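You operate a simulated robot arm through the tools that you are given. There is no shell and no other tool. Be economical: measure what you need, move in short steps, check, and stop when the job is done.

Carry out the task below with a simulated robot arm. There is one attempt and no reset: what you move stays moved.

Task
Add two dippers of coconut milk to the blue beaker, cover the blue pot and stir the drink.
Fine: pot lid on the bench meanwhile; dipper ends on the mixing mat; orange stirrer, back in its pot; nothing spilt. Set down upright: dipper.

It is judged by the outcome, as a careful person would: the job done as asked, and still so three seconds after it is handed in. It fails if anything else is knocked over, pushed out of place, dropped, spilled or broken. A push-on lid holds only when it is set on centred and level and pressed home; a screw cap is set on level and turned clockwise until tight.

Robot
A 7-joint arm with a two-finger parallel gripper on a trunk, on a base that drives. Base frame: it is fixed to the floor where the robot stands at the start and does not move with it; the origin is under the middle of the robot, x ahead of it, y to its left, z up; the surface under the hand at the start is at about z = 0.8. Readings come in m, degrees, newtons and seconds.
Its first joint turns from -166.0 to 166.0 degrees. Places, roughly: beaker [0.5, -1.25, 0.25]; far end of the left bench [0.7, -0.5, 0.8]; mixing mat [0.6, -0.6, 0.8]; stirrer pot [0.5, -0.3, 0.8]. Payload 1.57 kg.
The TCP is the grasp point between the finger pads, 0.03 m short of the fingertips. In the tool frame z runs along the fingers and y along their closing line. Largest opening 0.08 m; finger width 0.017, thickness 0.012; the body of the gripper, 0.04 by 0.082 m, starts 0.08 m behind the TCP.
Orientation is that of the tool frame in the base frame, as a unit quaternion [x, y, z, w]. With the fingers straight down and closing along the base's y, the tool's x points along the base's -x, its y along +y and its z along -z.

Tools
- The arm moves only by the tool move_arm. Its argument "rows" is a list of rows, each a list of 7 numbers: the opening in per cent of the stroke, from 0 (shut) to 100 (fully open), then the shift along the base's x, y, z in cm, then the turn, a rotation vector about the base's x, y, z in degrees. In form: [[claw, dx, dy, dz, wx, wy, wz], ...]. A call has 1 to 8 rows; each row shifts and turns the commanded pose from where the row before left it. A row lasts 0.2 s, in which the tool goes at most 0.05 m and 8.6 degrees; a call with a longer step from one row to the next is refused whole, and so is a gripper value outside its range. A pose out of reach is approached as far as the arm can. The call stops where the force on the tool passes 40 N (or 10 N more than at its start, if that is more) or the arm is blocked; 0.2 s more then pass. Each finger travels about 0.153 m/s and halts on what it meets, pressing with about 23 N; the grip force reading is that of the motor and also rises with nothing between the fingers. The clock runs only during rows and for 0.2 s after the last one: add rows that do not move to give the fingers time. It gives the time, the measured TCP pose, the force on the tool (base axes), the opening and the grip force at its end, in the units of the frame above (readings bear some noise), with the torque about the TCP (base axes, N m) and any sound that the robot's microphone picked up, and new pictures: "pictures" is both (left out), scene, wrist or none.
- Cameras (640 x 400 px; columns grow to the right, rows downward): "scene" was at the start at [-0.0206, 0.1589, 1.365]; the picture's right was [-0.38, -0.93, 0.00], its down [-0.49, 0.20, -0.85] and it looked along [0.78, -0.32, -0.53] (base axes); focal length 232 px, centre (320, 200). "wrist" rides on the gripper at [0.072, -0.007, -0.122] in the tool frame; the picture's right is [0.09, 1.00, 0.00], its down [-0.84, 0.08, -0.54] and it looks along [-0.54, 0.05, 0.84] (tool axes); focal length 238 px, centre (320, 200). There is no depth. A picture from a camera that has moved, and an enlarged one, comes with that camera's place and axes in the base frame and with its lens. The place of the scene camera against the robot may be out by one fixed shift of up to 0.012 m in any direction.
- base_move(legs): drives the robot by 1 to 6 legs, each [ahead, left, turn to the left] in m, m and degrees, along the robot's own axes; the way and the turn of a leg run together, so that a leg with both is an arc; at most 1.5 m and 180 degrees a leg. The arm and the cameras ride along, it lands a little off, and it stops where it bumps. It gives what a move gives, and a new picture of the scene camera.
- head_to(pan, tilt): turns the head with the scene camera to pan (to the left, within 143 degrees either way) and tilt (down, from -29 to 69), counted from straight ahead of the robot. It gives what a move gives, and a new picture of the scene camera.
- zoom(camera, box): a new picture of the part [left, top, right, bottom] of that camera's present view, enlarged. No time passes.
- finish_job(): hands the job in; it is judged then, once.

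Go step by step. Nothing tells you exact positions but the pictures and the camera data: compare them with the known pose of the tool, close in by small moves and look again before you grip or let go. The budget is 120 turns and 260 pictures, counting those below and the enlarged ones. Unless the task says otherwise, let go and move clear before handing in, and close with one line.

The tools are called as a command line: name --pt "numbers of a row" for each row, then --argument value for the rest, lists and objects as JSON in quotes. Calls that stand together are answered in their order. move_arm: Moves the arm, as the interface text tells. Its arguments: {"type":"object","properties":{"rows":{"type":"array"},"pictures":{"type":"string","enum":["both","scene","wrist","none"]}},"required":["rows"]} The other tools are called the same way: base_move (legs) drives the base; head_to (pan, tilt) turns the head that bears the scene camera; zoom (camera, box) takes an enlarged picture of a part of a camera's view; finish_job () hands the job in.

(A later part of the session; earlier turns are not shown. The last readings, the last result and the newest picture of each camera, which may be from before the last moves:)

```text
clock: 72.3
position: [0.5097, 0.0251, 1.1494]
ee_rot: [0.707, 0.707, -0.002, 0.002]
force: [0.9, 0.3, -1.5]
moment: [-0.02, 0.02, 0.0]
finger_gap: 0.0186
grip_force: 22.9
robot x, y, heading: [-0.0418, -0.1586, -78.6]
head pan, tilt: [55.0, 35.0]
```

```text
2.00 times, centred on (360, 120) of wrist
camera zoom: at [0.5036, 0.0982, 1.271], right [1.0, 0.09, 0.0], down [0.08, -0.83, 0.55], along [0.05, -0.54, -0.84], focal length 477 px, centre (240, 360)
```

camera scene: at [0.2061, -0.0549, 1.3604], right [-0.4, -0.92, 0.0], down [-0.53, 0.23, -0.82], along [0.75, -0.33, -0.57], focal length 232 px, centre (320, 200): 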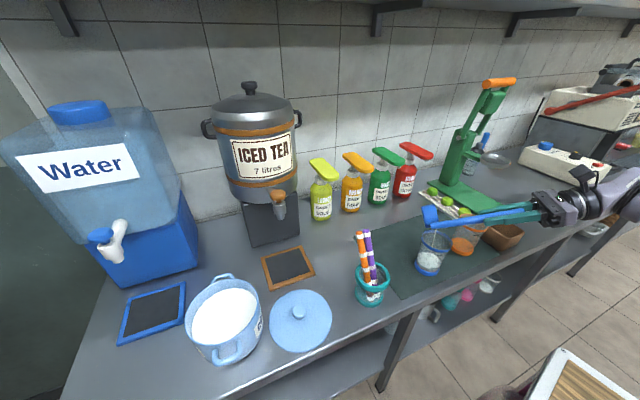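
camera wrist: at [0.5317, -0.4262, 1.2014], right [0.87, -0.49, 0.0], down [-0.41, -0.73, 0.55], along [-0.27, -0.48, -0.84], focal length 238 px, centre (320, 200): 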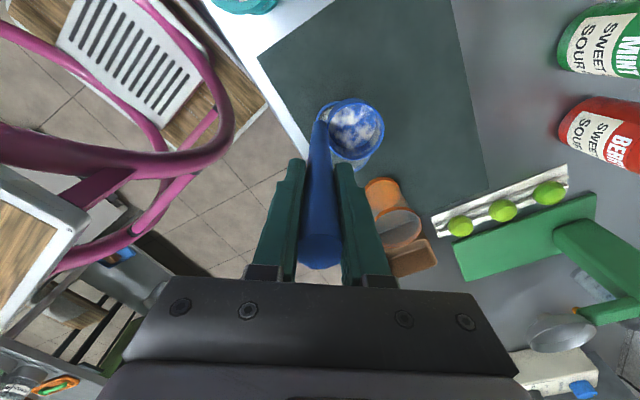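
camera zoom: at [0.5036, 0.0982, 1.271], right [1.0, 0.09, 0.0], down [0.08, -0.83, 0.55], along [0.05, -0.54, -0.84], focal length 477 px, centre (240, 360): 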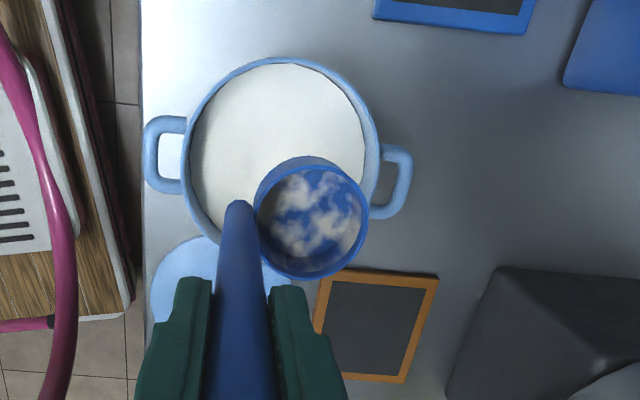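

Positioned. Dipping again, slightly deeper.

move_arm --pt "0 0.2 0 -4 0 0 0" --pt "0 0 0 -4 0 0 0" --pt "0 0 0 -3 0 0 0" --pt "0 0 0 -1.5 0 0 0" --pt "0 0 0 -1.5 0 0 0" --pt "0 0 0 -1.2 0 0 0" --pt "0 0 0 -1.1 0 0 0" --pt "0 0 0 -1.1 0 0 0" --pictures "none"

move_arm --pt "0 0 0 0 0 0 0" --pt "0 0 0 0 0 0 0" --pt "0 0 0 1 0 0 0" --pt "0 0 0 1 0 0 0" --pt "0 0 0 1 0 0 0" --pt "0 0 0 1 0 0 0" --pt "0 0 0 1 0 0 0" --pt "0 0 0 1 0 0 0" --pictures "none"

move_arm --pt "0 0 0 2 0 0 0" --pt "0 0 0 2.5 0 0 0" --pt "0 0 0 2.5 0 0 0" --pt "0 0 0 2.5 0 0 0" --pt "0 0 0 1.5 0 0 0" --pt "0 0 0 0 0 0 0" --pictures "none"

zoom --camera "scene" --box '[140, 190, 300, 370]'

```text
clock: 74.1
position: [0.5124, 0.0238, 0.9756]
ee_rot: [0.707, 0.707, -0.002, 0.002]
force: [0.2, 0.5, -0.5]
moment: [0.02, -0.03, 0.0]
finger_gap: 0.0188
grip_force: 23.8
robot x, y, heading: [-0.04, -0.1589, -78.4]
head pan, tilt: [55.0, 35.0]
```

```text
clock: 75.9
position: [0.5128, 0.0221, 1.0367]
ee_rot: [0.707, 0.708, -0.002, 0.003]
force: [-0.6, 0.3, -1.9]
moment: [0.01, 0.04, 0.0]
finger_gap: 0.0187
grip_force: 22.6
robot x, y, heading: [-0.0376, -0.1578, -78.5]
head pan, tilt: [55.0, 35.0]
```

```text
clock: 77.3
position: [0.5123, 0.025, 1.1445]
ee_rot: [0.708, 0.707, -0.002, 0.001]
force: [0.3, -0.3, -2.1]
moment: [0.04, 0.03, 0.04]
finger_gap: 0.0187
grip_force: 23.3
robot x, y, heading: [-0.0392, -0.1573, -78.6]
head pan, tilt: [55.0, 35.0]
```

```text
2.22 times, centred on (220, 280) of scene
camera zoom: at [0.2062, -0.0549, 1.3604], right [-0.4, -0.92, 0.0], down [-0.53, 0.23, -0.82], along [0.75, -0.33, -0.57], focal length 515 px, centre (542, 22)
```

zoom: 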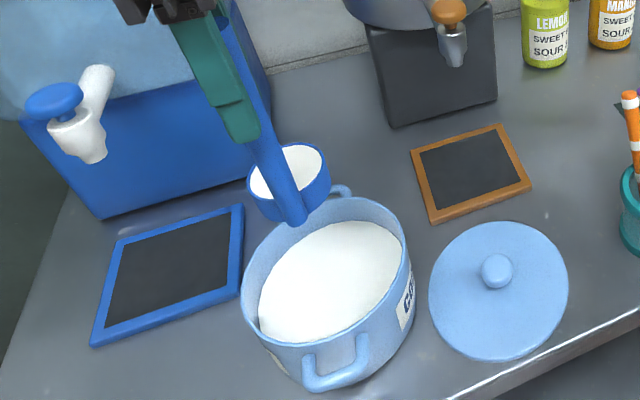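

Full again. Same smooth carry to the beaker.

move_arm --pt "0 0 -0.5 0.3 0 0 0" --pt "0 0 -1.5 0.2 0 0 -1" --pt "0 0 -2.5 0 0 0 -2" --pt "0 0 -3.2 0 0 0 -2.2" --pt "0 0 -3.2 0 0 0 -2.2" --pt "0 0 -3.2 0 0 0 -2.2" --pt "0 0 -3.2 0 0 0 -2.2" --pt "0 0 -3.2 0 0 0 -2.2" --pictures "none"

move_arm --pt "0 0 -3.2 0 0 0 -2.2" --pt "0 0 -3.2 0 0 0 -2.2" --pt "0 -0.2 -3.2 0 0 0 -2.2" --pt "0 -0.2 -3.2 0 0 0 -2.2" --pt "0 -0.2 -3.2 0 0 0 -2.2" --pt "0 -0.2 -3.2 0 0 0 -2.2" --pt "0 -0.2 -3.2 0 0 0 -2.2" --pt "0 -0.2 -3.2 0 0 0 -2.2" --pictures "none"

move_arm --pt "0 -0.2 -2.6 0 0 0 -2.2" --pt "0 -0.2 -1.8 0 0 0 -1" --pt "0 0 -1.2 -1 0 0 0" --pt "0 0 0 -2 0 0 0" --pt "0 0 0 -2.5 0 0 0" --pt "0 0 0 -1.4 0 0 0" --pt "0 0 0 0 0 0 0" --pictures "wrist"

zoom --camera "scene" --box '[350, 150, 510, 290]'

```text
clock: 79.1
position: [0.5114, -0.1798, 1.1487]
ee_rot: [0.788, 0.616, -0.002, 0.001]
force: [0.5, 1.3, -1.1]
moment: [-0.06, 0.03, -0.01]
finger_gap: 0.0185
grip_force: 22.7
robot x, y, heading: [-0.0331, -0.1593, -78.5]
head pan, tilt: [55.0, 35.0]
```

```text
clock: 80.9
position: [0.5011, -0.4369, 1.1513]
ee_rot: [0.873, 0.488, -0.002, 0.001]
force: [-0.1, 0.9, -1.6]
moment: [-0.05, 0.04, -0.01]
finger_gap: 0.0186
grip_force: 22.7
robot x, y, heading: [-0.0388, -0.1611, -78.5]
head pan, tilt: [55.0, 35.0]
```

```text
clock: 82.5
position: [0.4975, -0.4953, 1.0828]
ee_rot: [0.886, 0.463, -0.002, 0.001]
force: [-0.1, 0.5, -1.7]
moment: [0.02, 0.03, 0.01]
finger_gap: 0.0188
grip_force: 23.4
robot x, y, heading: [-0.0329, -0.1573, -78.5]
head pan, tilt: [55.0, 35.0]
camera wrist: at [0.5339, -0.4308, 1.2042], right [0.87, -0.49, 0.0], down [-0.41, -0.73, 0.55], along [-0.27, -0.47, -0.84], focal length 238 px, centre (320, 200)
```

wrist: 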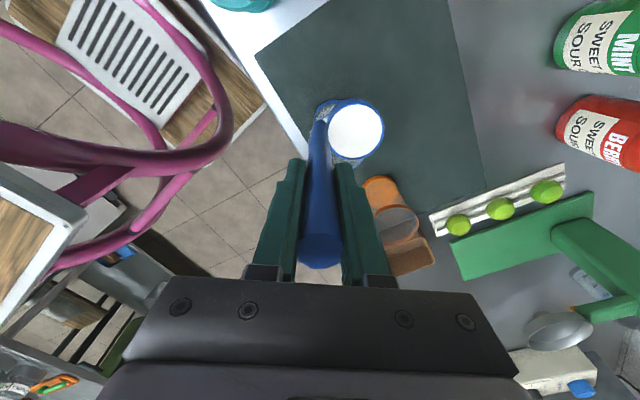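

```text
2.86 times, centred on (430, 220) of scene
camera zoom: at [0.2062, -0.055, 1.3604], right [-0.4, -0.92, 0.0], down [-0.53, 0.23, -0.82], along [0.75, -0.33, -0.57], focal length 662 px, centre (6, 143)
```

zoom: 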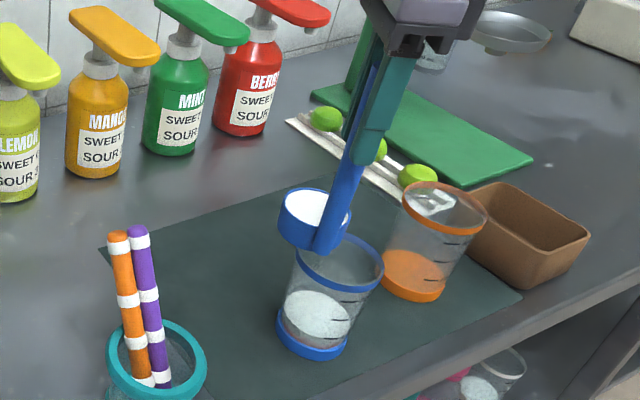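

Same pose as before (5 mm correction in the first row). Pouring the second dipper.

move_arm --pt "0 -1.15 -0.9 0.2 6.96 -4.88 0" --pt "0 0 0 0 0 0 0" --pt "0 -1.0 -1.43 0.03 6.96 -4.88 0" --pt "0 0 0 0 0 0 0" --pt "0 -0.99 -1.41 -0.23 6.96 -4.88 0" --pt "0 0 0 0 0 0 0" --pt "0 -0.96 -1.37 -0.47 6.96 -4.88 0" --pt "0 0 0 0 0 0 0" --pictures "none"

zoom --camera "scene" --box '[350, 150, 510, 290]'

move_arm --pt "0 -0.91 -1.3 -0.72 6.96 -4.88 0" --pt "0 0 0 0 0 0 0" --pt "0 -0.84 -1.2 -0.95 6.96 -4.88 0" --pt "0 0 0 0 0 0 0" --pt "0 -0.75 -1.06 -1.15 6.96 -4.88 0" --pt "0 0 0 0 0 0 0" --pt "0 -0.64 -0.92 -1.33 6.96 -4.88 0" --pt "0 0 0 0 0 0 0" --pictures "none"

move_arm --pt "0 -0.52 -0.75 -1.49 6.96 -4.88 0" --pt "0 0 0 0 0 0 0" --pt "0 -0.4 -0.57 -1.6 6.96 -4.88 0" --pt "0 0 0 0 0 0 0" --pt "0 -0.25 -0.35 -1.5 6.96 -4.88 0" --pt "0 0 0 0 0 0 0" --pt "0 -0.1 -0.15 -1.3 6.96 -4.88 0" --pt "0 0 0 0 0 0 0" --pictures "none"

move_arm --pt "0 0 0 0 0 0 0" --pt "0 0 0 0 0 0 0" --pt "0 0 0 0 0 0 0" --pt "0 0 0 0 0 0 0" --pt "0 0 0 0 0 0 0" --pictures "wrist"

zoom --camera "scene" --box '[350, 150, 510, 290]'

```text
clock: 84.3
position: [0.4556, -0.5449, 1.0773]
ee_rot: [0.848, 0.444, 0.258, -0.135]
force: [0.5, 0.7, -2.1]
moment: [-0.03, 0.09, -0.01]
finger_gap: 0.0185
grip_force: 23.1
robot x, y, heading: [-0.0389, -0.1576, -78.3]
head pan, tilt: [55.0, 35.0]
```

```text
2.86 times, centred on (430, 220) of scene
camera zoom: at [0.2062, -0.0549, 1.3604], right [-0.4, -0.92, 0.0], down [-0.53, 0.23, -0.82], along [0.75, -0.33, -0.57], focal length 662 px, centre (6, 143)
```

zoom: 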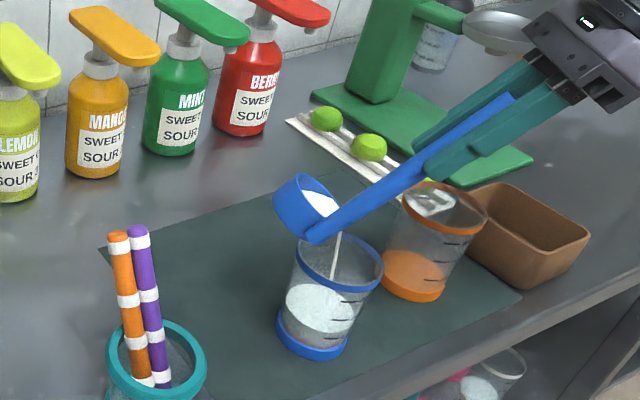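

```text
clock: 86.1
position: [0.4244, -0.5884, 1.035]
ee_rot: [0.736, 0.384, 0.495, -0.256]
force: [-1.2, 0.0, -1.1]
moment: [-0.1, 0.09, 0.0]
finger_gap: 0.0187
grip_force: 23.7
robot x, y, heading: [-0.0367, -0.159, -78.7]
head pan, tilt: [55.0, 35.0]
```

```text
clock: 87.9
position: [0.4131, -0.6069, 0.9778]
ee_rot: [0.558, 0.293, 0.689, -0.358]
force: [0.1, -0.2, -1.7]
moment: [-0.08, 0.09, 0.0]
finger_gap: 0.0183
grip_force: 23.2
robot x, y, heading: [-0.0377, -0.1587, -78.6]
head pan, tilt: [55.0, 35.0]
```

```text
clock: 89.1
position: [0.4117, -0.6073, 0.9762]
ee_rot: [0.56, 0.292, 0.688, -0.357]
force: [0.3, -0.2, -0.7]
moment: [-0.09, 0.08, 0.01]
finger_gap: 0.0184
grip_force: 23.0
robot x, y, heading: [-0.04, -0.16, -78.6]
head pan, tilt: [55.0, 35.0]
camera wrist: at [0.33, -0.7134, 1.0232], right [0.8, -0.59, 0.09], down [-0.14, -0.34, -0.93], along [0.58, 0.73, -0.36], focal length 238 px, centre (320, 200)
```

wrist: 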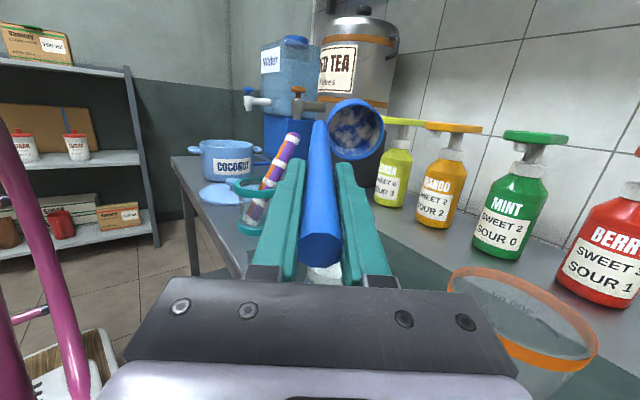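

```text
2.86 times, centred on (430, 220) of scene
camera zoom: at [0.2061, -0.055, 1.3604], right [-0.4, -0.92, 0.0], down [-0.53, 0.23, -0.82], along [0.75, -0.33, -0.57], focal length 662 px, centre (6, 143)
```

zoom: 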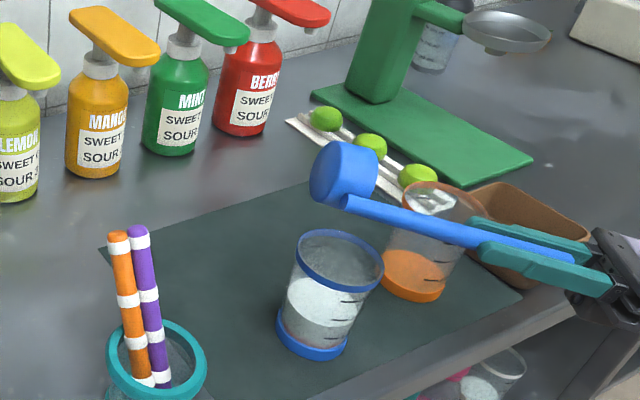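

Both dippers are in, about half the beaker, clean. Rolling back, then to the mat.

move_arm --pt "0 0.1 0.15 1.3 -6.96 4.88 0" --pt "0 0.25 0.35 1.5 -6.96 4.88 0" --pt "0 0.4 0.57 1.6 -6.96 4.88 0" --pt "0 0.52 0.75 1.49 -6.96 4.88 0" --pt "0 0.64 0.92 1.33 -6.96 4.88 0" --pt "0 0.75 1.06 1.15 -6.96 4.88 0" --pt "0 0.84 1.2 0.95 -6.96 4.88 0" --pt "0 0.91 1.3 0.72 -6.96 4.88 0" --pictures "none"

move_arm --pt "0 0.96 1.37 0.47 -6.96 4.88 0" --pt "0 0.99 1.41 0.23 -6.96 4.88 0" --pt "0 1.0 1.43 -0.03 -6.96 4.88 0" --pt "0 0.99 1.41 0 -6.96 4.88 0" --pt "0 0 0 3 0 0 0" --pt "0 0 0 2 0 0 0" --pt "0 0 0 0 0 0 0" --pictures "none"

move_arm --pt "0 2 1 0 0 0 7" --pt "0 2 1 0 0 0 7" --pt "0 2 1 0 0 0 7" --pt "0 2 1 0 0 0 7" --pt "0 2.3 1.2 0 0 0 6.8" --pt "0 0 0 0 0 0 0" --pictures "wrist"

zoom --camera "scene" --box '[350, 130, 510, 290]'

```text
clock: 90.9
position: [0.4574, -0.5457, 1.0771]
ee_rot: [0.849, 0.442, 0.257, -0.133]
force: [0.0, -0.5, -2.0]
moment: [0.0, 0.06, -0.01]
finger_gap: 0.0184
grip_force: 22.6
robot x, y, heading: [-0.0392, -0.1576, -78.5]
head pan, tilt: [55.0, 35.0]
```

```text
clock: 92.5
position: [0.4943, -0.4873, 1.1353]
ee_rot: [0.887, 0.463, -0.003, 0.001]
force: [0.3, -0.4, -0.9]
moment: [0.01, 0.02, -0.03]
finger_gap: 0.0185
grip_force: 23.1
robot x, y, heading: [-0.0404, -0.1577, -78.6]
head pan, tilt: [55.0, 35.0]
```

```text
clock: 93.9
position: [0.5988, -0.4361, 1.1354]
ee_rot: [0.707, 0.707, -0.002, 0.001]
force: [0.4, -0.9, -0.9]
moment: [0.02, 0.01, 0.01]
finger_gap: 0.0186
grip_force: 23.0
robot x, y, heading: [-0.0372, -0.1587, -78.6]
head pan, tilt: [55.0, 35.0]
camera wrist: at [0.5919, -0.3627, 1.2564], right [1.0, 0.09, 0.0], down [0.08, -0.83, 0.55], along [0.05, -0.54, -0.84], focal length 238 px, centre (320, 200)
```

wrist: 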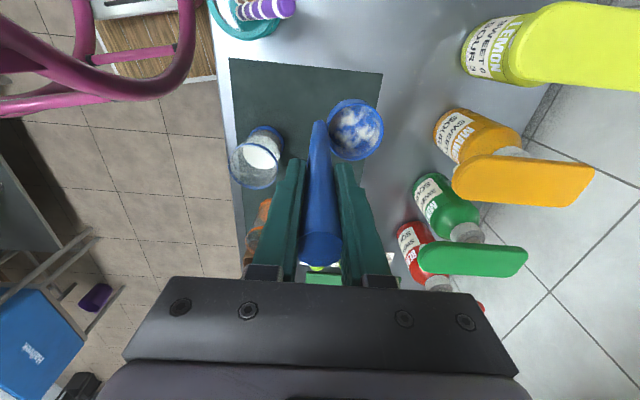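

```text
2.50 times, centred on (430, 210) of scene
camera zoom: at [0.2061, -0.055, 1.3604], right [-0.4, -0.92, 0.0], down [-0.53, 0.23, -0.82], along [0.75, -0.33, -0.57], focal length 579 px, centre (45, 175)
```

zoom: 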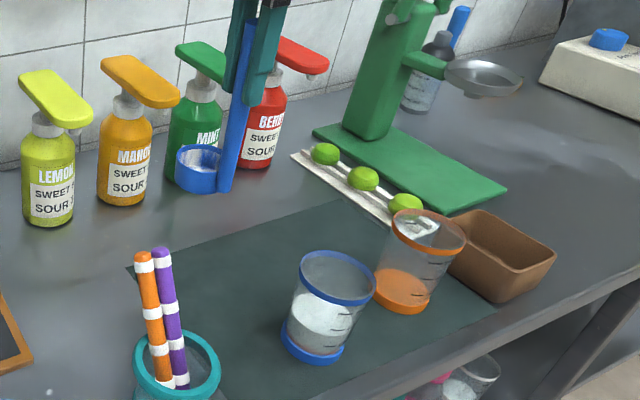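

I'll set it on the mat slightly further in, at (0.61, -0.475), to keep clear of stirrers and beaker. Lowering with a slow finish.

move_arm --pt "0 1.1 -3.9 0 0 0 0" --pt "0 0 0 -4 0 0 0" --pt "0 0 0 -4 0 0 0" --pt "0 0 0 -4 0 0 0" --pt "0 0 0 -4 0 0 0" --pt "0 0 0 -1.5 0 0 0" --pt "0 0 0 -0.5 0 0 0" --pt "0 0 0 0 0 0 0" --pictures "wrist"

zoom --camera "scene" --box '[350, 130, 510, 290]'

```text
clock: 95.7
position: [0.6079, -0.4738, 0.9542]
ee_rot: [0.707, 0.707, -0.002, 0.001]
force: [1.0, 0.2, 0.2]
moment: [-0.03, 0.02, 0.0]
finger_gap: 0.0186
grip_force: 23.0
robot x, y, heading: [-0.0341, -0.1607, -78.5]
head pan, tilt: [55.0, 35.0]
camera wrist: at [0.601, -0.4018, 1.0751], right [1.0, 0.09, 0.0], down [0.08, -0.83, 0.55], along [0.05, -0.54, -0.84], focal length 238 px, centre (320, 200)
```

wrist: 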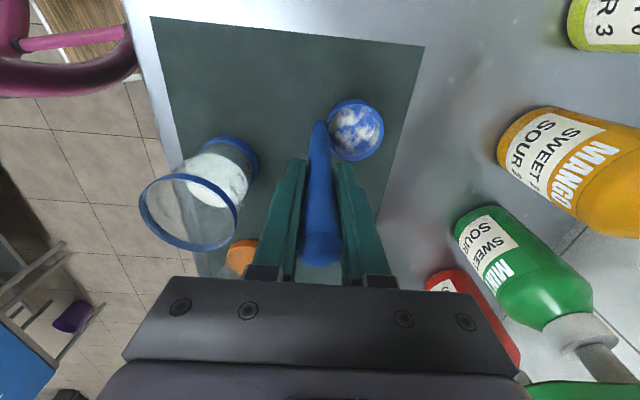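

```text
2.50 times, centred on (430, 210) of scene
camera zoom: at [0.2062, -0.055, 1.3604], right [-0.4, -0.92, 0.0], down [-0.53, 0.23, -0.82], along [0.75, -0.33, -0.57], focal length 579 px, centre (45, 175)
```

zoom: 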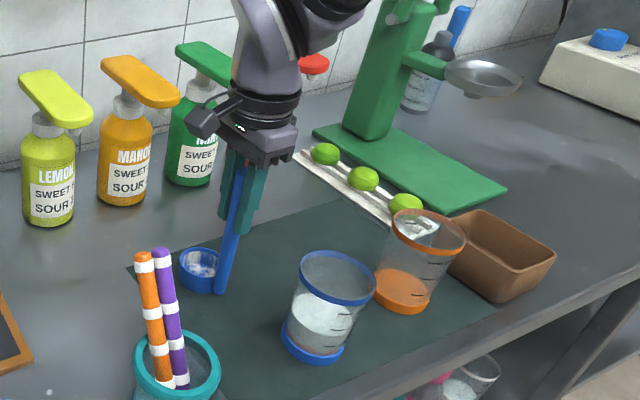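

move_arm --pt "0 0 0 -0.2 0 0 0" --pt "0 0 0 -0.2 0 0 0" --pt "0 0 0 -0.2 0 0 0" --pt "0 0 0 0 0 0 0" --pictures "none"

```text
clock: 96.7
position: [0.6076, -0.4751, 0.9485]
ee_rot: [0.707, 0.707, -0.001, 0.002]
force: [-2.5, -1.6, 23.1]
moment: [-0.12, -0.29, 0.0]
finger_gap: 0.0186
grip_force: 23.1
robot x, y, heading: [-0.0409, -0.1573, -78.4]
head pan, tilt: [55.0, 35.0]
```

Firm contact with the mat. Easing 1–2 mm, then releasing and rising.

move_arm --pt "0 0 0 0.15 0 0 0" --pt "0 0 0 0 0 0 0" --pt "30 0 0 0 0 0 0" --pt "100 0 0 0 0 0 0" --pt "100 0 0 0 0 0 0" --pt "100 0 0 3 0 0 0" --pt "100 0 0 5 0 0 0" --pt "100 0 0 5 0 0 0" --pictures "none"

move_arm --pt "100 0 0 4 0 0 0" --pt "100 0 0 0 0 0 0" --pictures "both"

zoom --camera "scene" --box '[330, 180, 450, 310]'

```text
clock: 98.5
position: [0.6104, -0.4742, 1.0836]
ee_rot: [0.707, 0.707, -0.002, 0.001]
force: [0.0, 0.3, 0.4]
moment: [0.04, 0.05, -0.01]
finger_gap: 0.0801
grip_force: 0.0
robot x, y, heading: [-0.0386, -0.157, -78.6]
head pan, tilt: [55.0, 35.0]
```

```text
clock: 99.1
position: [0.6107, -0.4733, 1.1237]
ee_rot: [0.707, 0.707, -0.002, 0.002]
force: [-0.7, -0.4, -0.2]
moment: [0.02, -0.01, 0.01]
finger_gap: 0.08
grip_force: 0.1
robot x, y, heading: [-0.0373, -0.1607, -78.7]
head pan, tilt: [55.0, 35.0]
camera scene: at [0.2062, -0.055, 1.3604], right [-0.4, -0.92, 0.0], down [-0.53, 0.23, -0.82], along [0.75, -0.33, -0.57], focal length 232 px, centre (320, 200)
camera wrist: at [0.6031, -0.4013, 1.2444], right [1.0, 0.09, 0.0], down [0.08, -0.83, 0.55], along [0.05, -0.54, -0.84], focal length 238 px, centre (320, 200)
```

scene: 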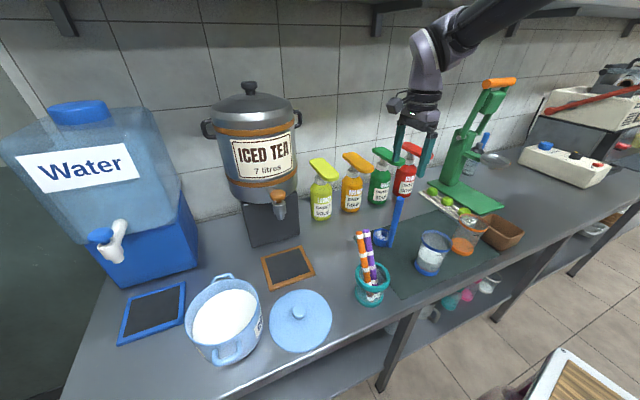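
wrist: 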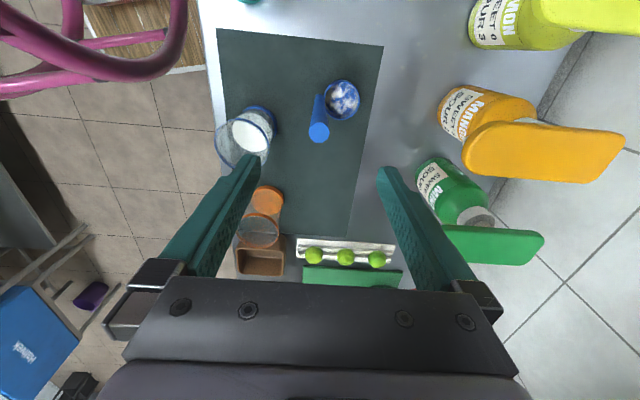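

```text
3.08 times, centred on (390, 245) of scene
camera zoom: at [0.2062, -0.055, 1.3604], right [-0.4, -0.92, 0.0], down [-0.53, 0.23, -0.82], along [0.75, -0.33, -0.57], focal length 713 px, centre (105, 62)
```

zoom: 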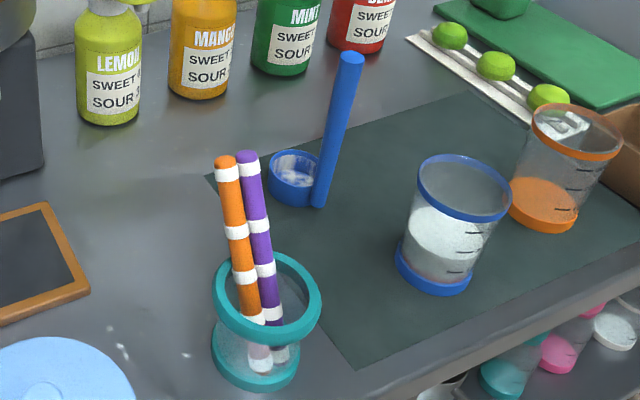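

Dipper is upright on the mat. Next the lid: moving over it.

move_arm --pt "100 -1.3 4 0 0 0 0" --pt "100 -1.3 4 0 0 0 0" --pt "100 -1.3 4 0 0 0 0" --pt "100 -1.3 4 0 0 0 0" --pt "100 -1.3 4 0 0 0 0" --pt "100 -1.3 4 -2 0 0 0" --pt "100 -1.3 4 -2 0 0 0" --pt "100 -1.2 3.8 -2 0 0 0" --pictures "none"

move_arm --pt "100 0 0 -4 0 0 0" --pt "100 0 0 -4 0 0 0" --pt "100 0 0 0 0 0 0"

zoom --camera "scene" --box '[240, 240, 400, 370]'

```text
clock: 100.9
position: [0.5062, -0.1575, 1.0617]
ee_rot: [0.708, 0.706, -0.002, 0.002]
force: [-0.2, -0.7, -0.4]
moment: [0.05, -0.01, 0.04]
finger_gap: 0.0801
grip_force: 0.1
robot x, y, heading: [-0.0413, -0.1582, -78.5]
head pan, tilt: [55.0, 35.0]
```

```text
clock: 101.7
position: [0.5073, -0.1565, 0.9788]
ee_rot: [0.708, 0.706, 0.0, 0.002]
force: [0.8, 1.0, 0.7]
moment: [0.03, -0.01, 0.0]
finger_gap: 0.0802
grip_force: 0.2
robot x, y, heading: [-0.0355, -0.1584, -78.4]
head pan, tilt: [55.0, 35.0]
camera scene: at [0.2061, -0.0549, 1.3604], right [-0.4, -0.92, 0.0], down [-0.53, 0.23, -0.82], along [0.75, -0.33, -0.57], focal length 232 px, centre (320, 200)
camera wrist: at [0.5005, -0.083, 1.1006], right [1.0, 0.09, 0.0], down [0.08, -0.83, 0.55], along [0.05, -0.54, -0.84], focal length 238 px, centre (320, 200)
```

scene: 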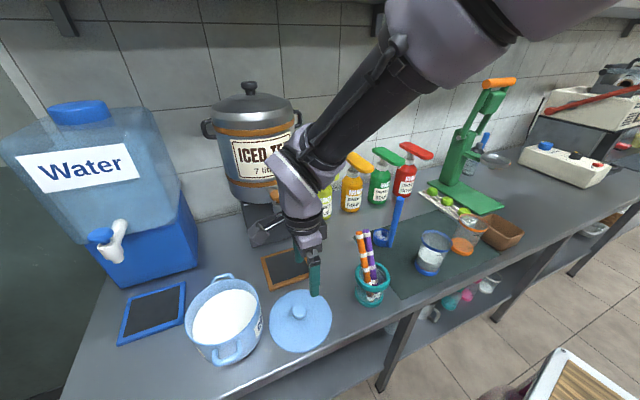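
wrist: 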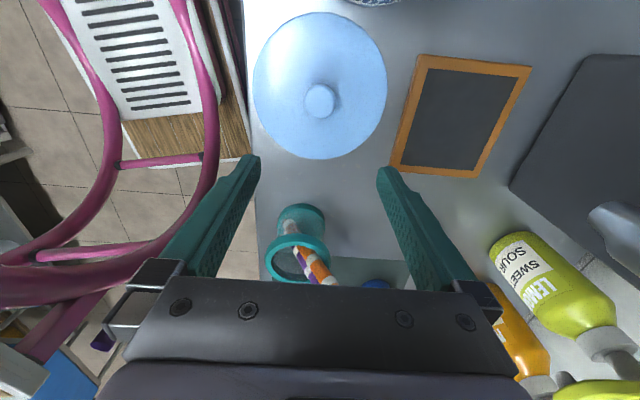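

```text
3.08 times, centred on (320, 305) of scene
camera zoom: at [0.2061, -0.0549, 1.3604], right [-0.4, -0.92, 0.0], down [-0.53, 0.23, -0.82], along [0.75, -0.33, -0.57], focal length 713 px, centre (320, -123)
```

zoom: 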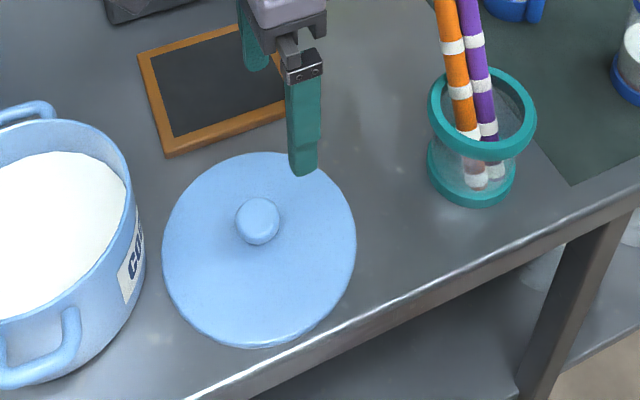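

Both cameras put the knob at about (0.506, -0.135) — it shifted ~2 cm when released. Correcting and descending to look again.

move_arm --pt "100 -0.1 2.1 -1 0 0 0" --pt "100 0 0 -4 0 0 0" --pt "100 0 0 -4 0 0 0" --pt "100 0 0 -2 0 0 0" --pt "100 0 0 0 0 0 0" --pictures "wrist"

zoom --camera "scene" --box '[240, 240, 400, 370]'

```text
clock: 102.9
position: [0.5076, -0.1358, 0.869]
ee_rot: [0.708, 0.706, -0.002, 0.002]
force: [-0.4, 0.7, -0.4]
moment: [-0.02, 0.01, 0.01]
finger_gap: 0.0801
grip_force: 0.0
robot x, y, heading: [-0.0408, -0.1577, -78.6]
head pan, tilt: [55.0, 35.0]
camera wrist: at [0.5002, -0.0624, 0.9919], right [1.0, 0.09, 0.0], down [0.08, -0.83, 0.55], along [0.05, -0.54, -0.84], focal length 238 px, centre (320, 200)
```

wrist: 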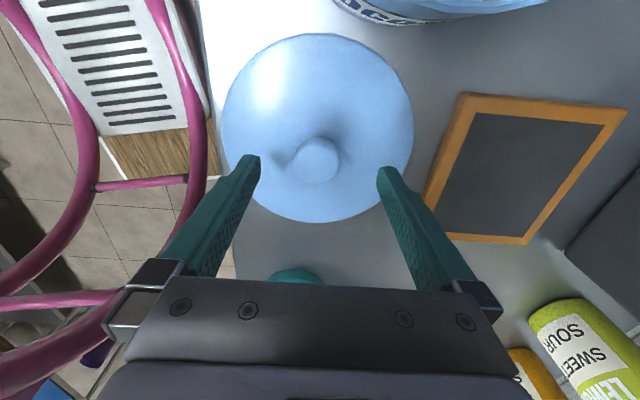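

```text
3.08 times, centred on (320, 305) of scene
camera zoom: at [0.2062, -0.0549, 1.3604], right [-0.4, -0.92, 0.0], down [-0.53, 0.23, -0.82], along [0.75, -0.33, -0.57], focal length 713 px, centre (320, -123)
```

zoom: 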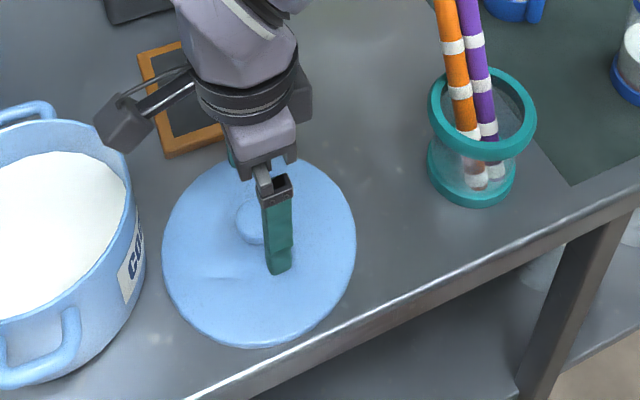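

move_arm --pt "100 -0.2 0.3 -1 0 0 0" --pt "100 0 0 -0.8 0 0 0" --pt "100 0 0 -0.6 0 0 0" --pt "100 0 0 0 0 0 0" --pictures "wrist"

move_arm --pt "0 0 0 -0.1 0 0 0" --pt "0 0 0 0 0 0 0" --pt "0 0 0 0 0 0 0" --pt "0 0 0 0 0 0 0" --pictures "wrist"

```text
clock: 103.9
position: [0.5032, -0.132, 0.8455]
ee_rot: [0.707, 0.707, -0.002, 0.002]
force: [-0.5, -0.8, 0.5]
moment: [0.01, 0.02, 0.02]
finger_gap: 0.0799
grip_force: 0.0
robot x, y, heading: [-0.0379, -0.1557, -78.4]
head pan, tilt: [55.0, 35.0]
camera wrist: at [0.4971, -0.0594, 0.9673], right [1.0, 0.09, 0.0], down [0.08, -0.83, 0.55], along [0.05, -0.54, -0.84], focal length 238 px, centre (320, 200)
```

wrist: 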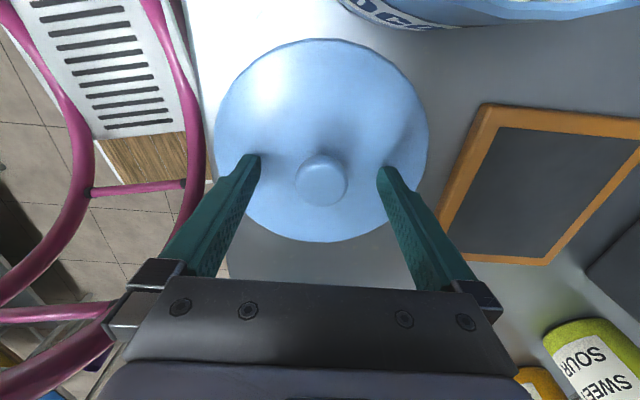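

```text
clock: 104.9
position: [0.5027, -0.1323, 0.846]
ee_rot: [0.707, 0.708, -0.001, 0.001]
force: [1.4, 1.2, 5.4]
moment: [0.03, -0.05, 0.04]
finger_gap: 0.033
grip_force: 22.7
robot x, y, heading: [-0.0362, -0.1568, -78.5]
head pan, tilt: [55.0, 35.0]
camera wrist: at [0.4969, -0.0596, 0.9669], right [1.0, 0.09, 0.0], down [0.08, -0.83, 0.55], along [0.05, -0.54, -0.84], focal length 238 px, centre (320, 200)
```

wrist: 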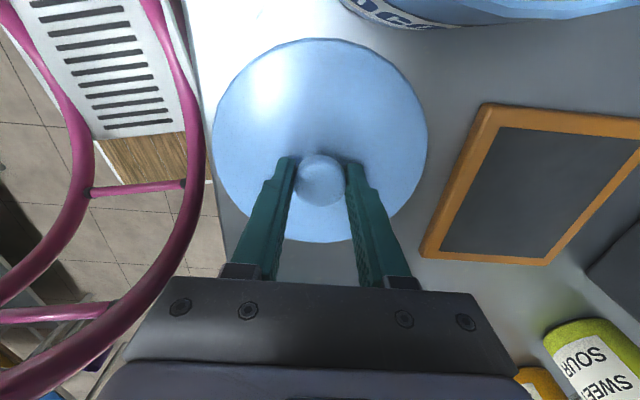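

Gripped centred (3.3 cm). Lifting gently and checking it holds.

move_arm --pt "0 0 0 0.5 0 0 0" --pt "0 0 0 1 0 0 0" --pt "0 0 0 2 0 0 0" --pt "0 0 0 3 0 0 0" --pt "0 0 0 4 0 0 0" --pt "0 0 0 4 0 0 0" --pt "0 0 0 3 0 0 0" --pt "0 0 0 0 0 0 0"

zoom --camera "scene" --box '[160, 220, 360, 370]'

```text
clock: 106.7
position: [0.5043, -0.1327, 1.0197]
ee_rot: [0.708, 0.707, -0.003, 0.001]
force: [-0.2, 0.2, -1.4]
moment: [0.03, 0.01, -0.02]
finger_gap: 0.0328
grip_force: 22.9
robot x, y, heading: [-0.0358, -0.1574, -78.3]
head pan, tilt: [55.0, 35.0]
camera scene: at [0.2063, -0.0549, 1.3604], right [-0.4, -0.92, 0.0], down [-0.53, 0.23, -0.82], along [0.75, -0.33, -0.57], focal length 232 px, centre (320, 200)
camera wrist: at [0.4972, -0.061, 1.1408], right [1.0, 0.09, 0.0], down [0.08, -0.83, 0.55], along [0.05, -0.54, -0.84], focal length 238 px, centre (320, 200)
```

scene: 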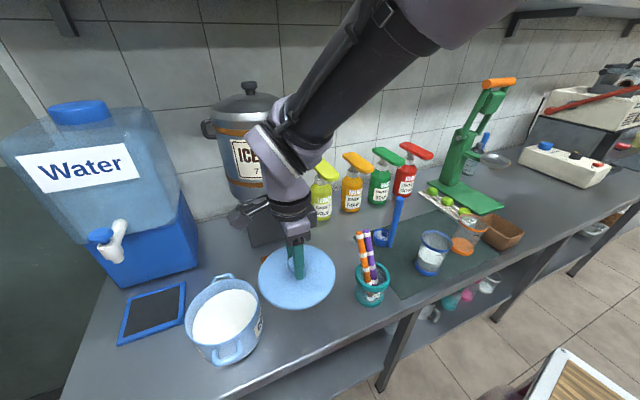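
wrist: 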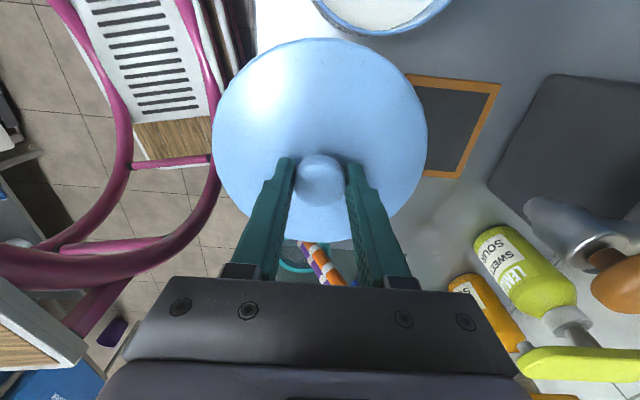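

```text
2.67 times, centred on (260, 295) of scene
camera zoom: at [0.2063, -0.0549, 1.3604], right [-0.4, -0.92, 0.0], down [-0.53, 0.23, -0.82], along [0.75, -0.33, -0.57], focal length 618 px, centre (480, -53)
```

zoom: 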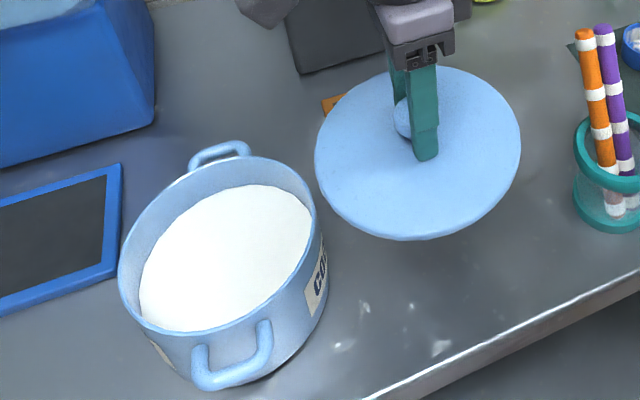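

The lid is held well. Moving it above the pot (target TCP ≈ (0.5405, 0.0195)).

move_arm --pt "0 0.9 3.8 0 0 0 0" --pt "0 0.9 3.8 0 0 0 0" --pt "0 0.9 3.8 0 0 0 0" --pt "0 0.9 3.8 0 0 0 0" --pt "0 0 0 -4 0 0 0" --pt "0 0 0 0 0 0 0"

zoom --camera "scene" --box '[140, 220, 300, 370]'

```text
clock: 108.1
position: [0.5399, 0.0216, 0.9785]
ee_rot: [0.707, 0.707, -0.002, 0.002]
force: [-0.2, -0.2, -1.1]
moment: [-0.01, -0.01, -0.03]
finger_gap: 0.0329
grip_force: 22.9
robot x, y, heading: [-0.0374, -0.1583, -78.5]
head pan, tilt: [55.0, 35.0]
camera scene: at [0.2061, -0.0549, 1.3604], right [-0.4, -0.92, 0.0], down [-0.53, 0.23, -0.82], along [0.75, -0.33, -0.57], focal length 232 px, centre (320, 200)
camera wrist: at [0.5333, 0.0939, 1.0994], right [1.0, 0.09, 0.0], down [0.08, -0.83, 0.55], along [0.05, -0.54, -0.84], focal length 238 px, centre (320, 200)
```

scene: 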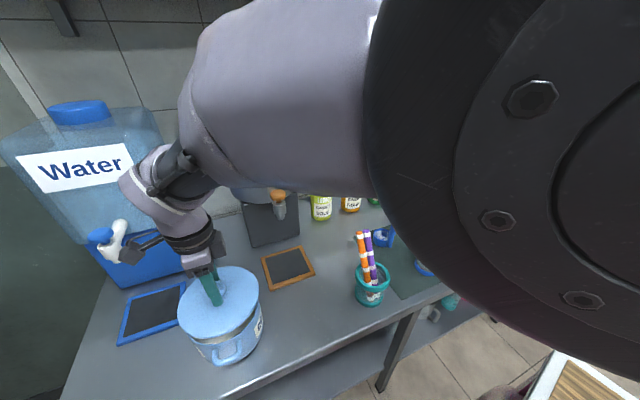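
wrist: 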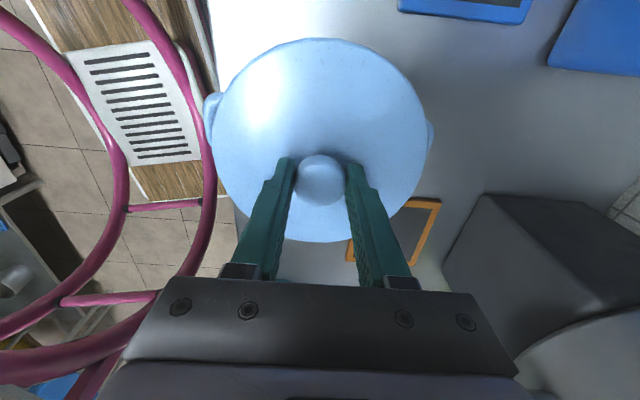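

```text
2.67 times, centred on (220, 295) of scene
camera zoom: at [0.2061, -0.0549, 1.3604], right [-0.4, -0.92, 0.0], down [-0.53, 0.23, -0.82], along [0.75, -0.33, -0.57], focal length 618 px, centre (587, -53)
```

zoom: 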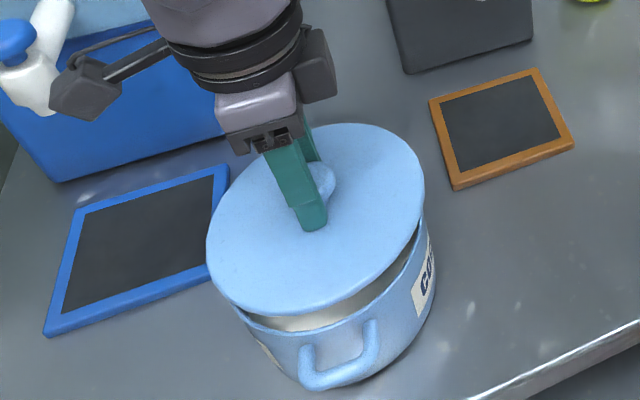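

Aligned well by eye; handles show evenly on both sides. Lowering to just above the seat and checking.

move_arm --pt "0 0.05 -0.15 -1 0 0 0" --pt "0 0 0 -0.8 0 0 0" --pt "0 0 0 -0.4 0 0 0" --pt "0 0 0 0 0 0 0" --pictures "wrist"

zoom --camera "scene" --box '[140, 220, 300, 370]'

```text
clock: 109.1
position: [0.5398, 0.017, 0.9572]
ee_rot: [0.708, 0.706, -0.002, 0.001]
force: [0.1, -0.3, -0.7]
moment: [0.01, -0.02, 0.03]
finger_gap: 0.0329
grip_force: 23.4
robot x, y, heading: [-0.0362, -0.1521, -78.5]
head pan, tilt: [55.0, 35.0]
camera wrist: at [0.533, 0.0899, 1.0779], right [1.0, 0.09, 0.0], down [0.08, -0.83, 0.55], along [0.05, -0.54, -0.84], focal length 238 px, centre (320, 200)
```

wrist: 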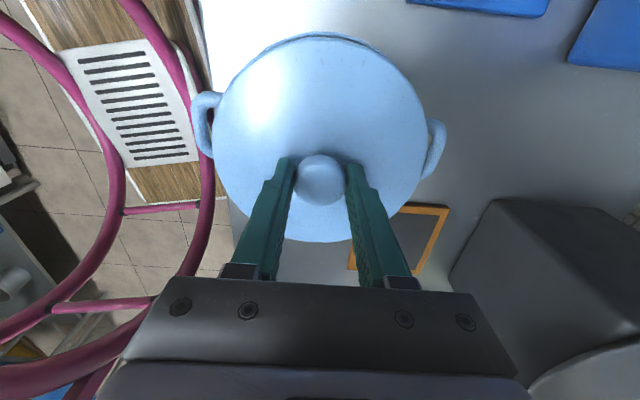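

```text
2.67 times, centred on (220, 295) of scene
camera zoom: at [0.2062, -0.0549, 1.3604], right [-0.4, -0.92, 0.0], down [-0.53, 0.23, -0.82], along [0.75, -0.33, -0.57], focal length 618 px, centre (587, -53)
```

zoom: 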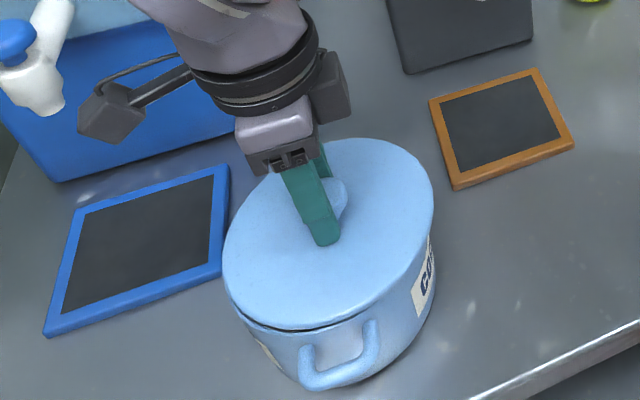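

A thin crescent of pot rim shows at the +y side, so the lid should go ~4–5 mm further that way. Correcting and lowering gently.

move_arm --pt "0 0.05 0.45 0 0 0 0" --pt "0 0 0 0 0 0 0" --pt "0 0 0 0 0 0 0" --pictures "wrist"

zoom --camera "wrist" --box '[180, 10, 460, 185]'

zoom --camera "scene" --box '[160, 250, 280, 370]'

```text
clock: 109.9
position: [0.5421, 0.0209, 0.9571]
ee_rot: [0.708, 0.706, -0.002, 0.002]
force: [-1.0, 0.2, -0.6]
moment: [0.01, -0.01, -0.02]
finger_gap: 0.0325
grip_force: 22.9
robot x, y, heading: [-0.0375, -0.158, -78.5]
head pan, tilt: [55.0, 35.0]
camera wrist: at [0.5351, 0.0937, 1.0783], right [1.0, 0.09, 0.0], down [0.07, -0.83, 0.55], along [0.05, -0.54, -0.84], focal length 238 px, centre (320, 200)
```

wrist: 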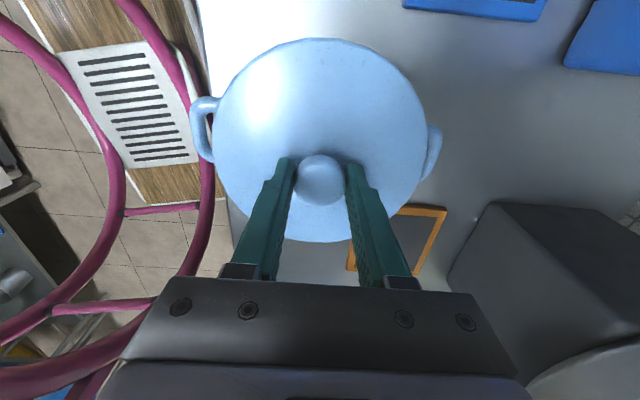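

```text
2.29 times, centred on (320, 98) of wrist
camera zoom: at [0.5351, 0.0937, 1.0783], right [1.0, 0.09, 0.0], down [0.07, -0.83, 0.55], along [0.05, -0.54, -0.84], focal length 545 px, centre (320, 434)
```

zoom: 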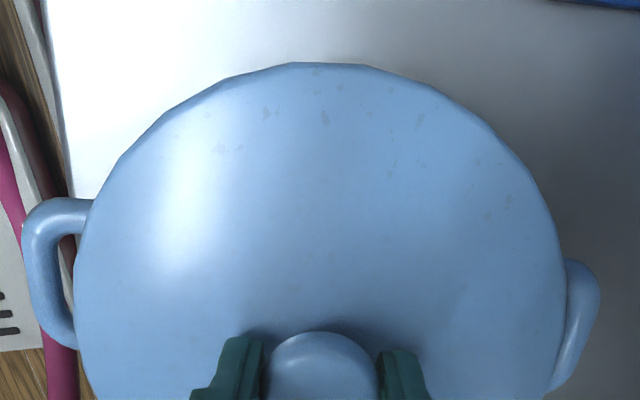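

```text
3.33 times, centred on (220, 310) of scene
camera zoom: at [0.2057, -0.0542, 1.3582], right [-0.39, -0.92, 0.0], down [-0.55, 0.23, -0.81], along [0.74, -0.32, -0.59], focal length 772 px, centre (653, -167)
```

zoom: 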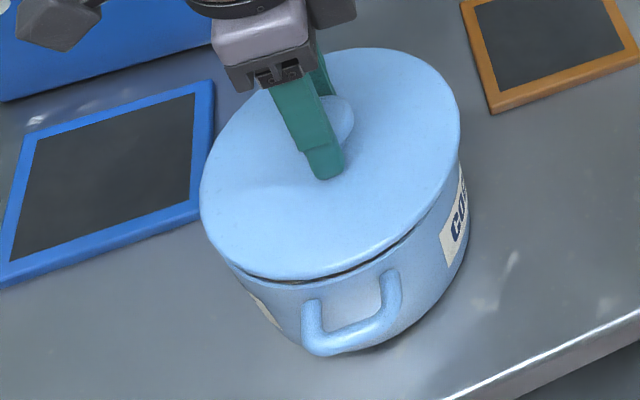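

x looks centred from the handles; no rim crescent remains. Lowering in small steps, with force feedback.

move_arm --pt "0 0 0 -0.3 0 0 0" --pt "0 0 0 -0.3 0 0 0" --pt "0 0 0 -0.3 0 0 0" --pt "0 0 0 0 0 0 0" --pictures "none"

zoom --camera "scene" --box '[160, 250, 280, 370]'

```text
clock: 110.9
position: [0.541, 0.0219, 0.9499]
ee_rot: [0.707, 0.707, -0.002, 0.002]
force: [0.6, 0.2, -1.2]
moment: [-0.03, -0.02, -0.01]
finger_gap: 0.033
grip_force: 23.4
robot x, y, heading: [-0.0383, -0.1584, -78.5]
head pan, tilt: [55.0, 35.0]
```

```text
3.33 times, centred on (220, 310) of scene
camera zoom: at [0.205, -0.0521, 1.3547], right [-0.38, -0.93, 0.0], down [-0.58, 0.23, -0.78], along [0.72, -0.29, -0.63], focal length 772 px, centre (653, -167)
```

zoom: 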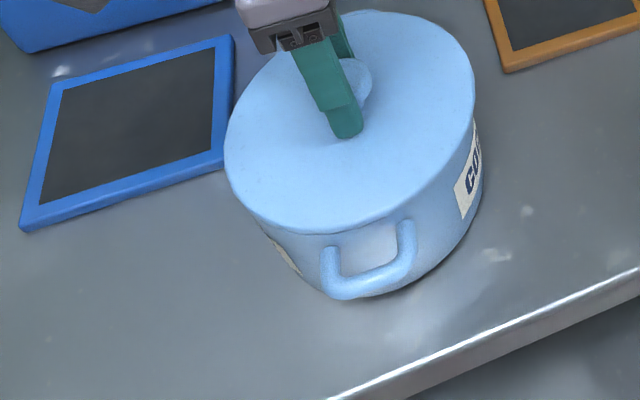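

The scene camera's axes are creeping, so the elbow may be leaning on the head. Let me look and turn the head away before continuing.

head_to --pan 100 --tilt 45

```text
clock: 112.0
position: [0.5417, 0.0221, 0.9484]
ee_rot: [0.707, 0.707, -0.002, 0.002]
force: [-0.2, 0.3, -1.0]
moment: [-0.01, 0.04, 0.03]
finger_gap: 0.0329
grip_force: 23.2
robot x, y, heading: [-0.0378, -0.1576, -78.5]
head pan, tilt: [100.0, 45.0]
camera scene: at [0.2012, 0.0099, 1.3456], right [0.37, -0.93, 0.0], down [-0.66, -0.26, -0.71], along [0.66, 0.26, -0.71], focal length 232 px, centre (320, 200)
```

scene: 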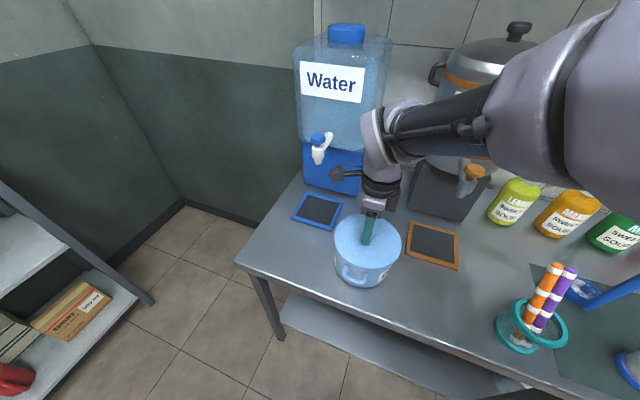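

Much better, the head is clear and sees the pot. Continuing down in small steps.

move_arm --pt "0 0 0 -0.2 0 0 0" --pt "0 0 0 -0.2 0 0 0" --pt "0 0 0 0 0 0 0" --pictures "none"

zoom --camera "scene" --box '[310, 190, 430, 300]'

```text
clock: 112.8
position: [0.5409, 0.0227, 0.946]
ee_rot: [0.708, 0.707, -0.001, 0.002]
force: [-3.5, -2.4, 11.3]
moment: [-0.08, 0.06, 0.0]
finger_gap: 0.0329
grip_force: 23.0
robot x, y, heading: [-0.0354, -0.1592, -78.2]
head pan, tilt: [100.0, 45.0]
```

```text
3.64 times, centred on (370, 245) of scene
camera zoom: at [0.2007, 0.0098, 1.3456], right [0.37, -0.93, 0.0], down [-0.66, -0.26, -0.71], along [0.66, 0.26, -0.71], focal length 842 px, centre (138, 36)
```

zoom: 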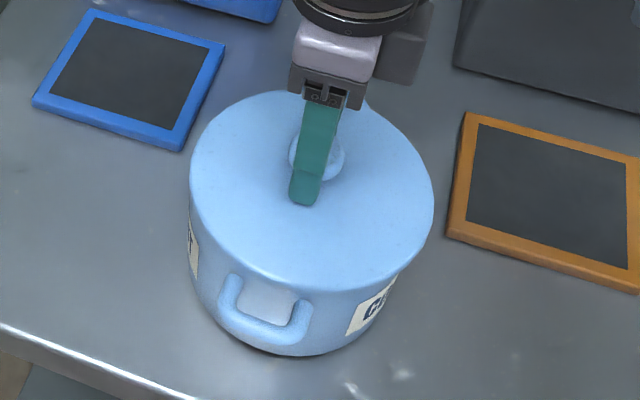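

Contact (11 N), level and centred. Pressing home.

move_arm --pt "0 0 0 -0.2 0 0 0" --pt "0 0 0 -0.2 0 0 0" --pt "0 0 0 0 0 0 0" --pictures "none"

zoom --camera "scene" --box '[310, 190, 430, 300]'

```text
clock: 113.6
position: [0.5417, 0.0231, 0.942]
ee_rot: [0.707, 0.707, 0.0, 0.003]
force: [0.3, -1.5, 32.3]
moment: [-0.09, -0.02, 0.05]
finger_gap: 0.0332
grip_force: 23.1
robot x, y, heading: [-0.0355, -0.1566, -78.5]
head pan, tilt: [100.0, 45.0]
```

```text
3.64 times, centred on (370, 245) of scene
camera zoom: at [0.2003, 0.0097, 1.3458], right [0.37, -0.93, 0.0], down [-0.66, -0.26, -0.71], along [0.66, 0.26, -0.71], focal length 842 px, centre (138, 36)
```

zoom: 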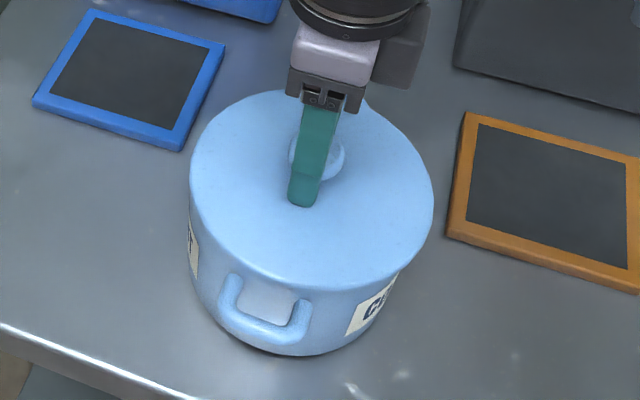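

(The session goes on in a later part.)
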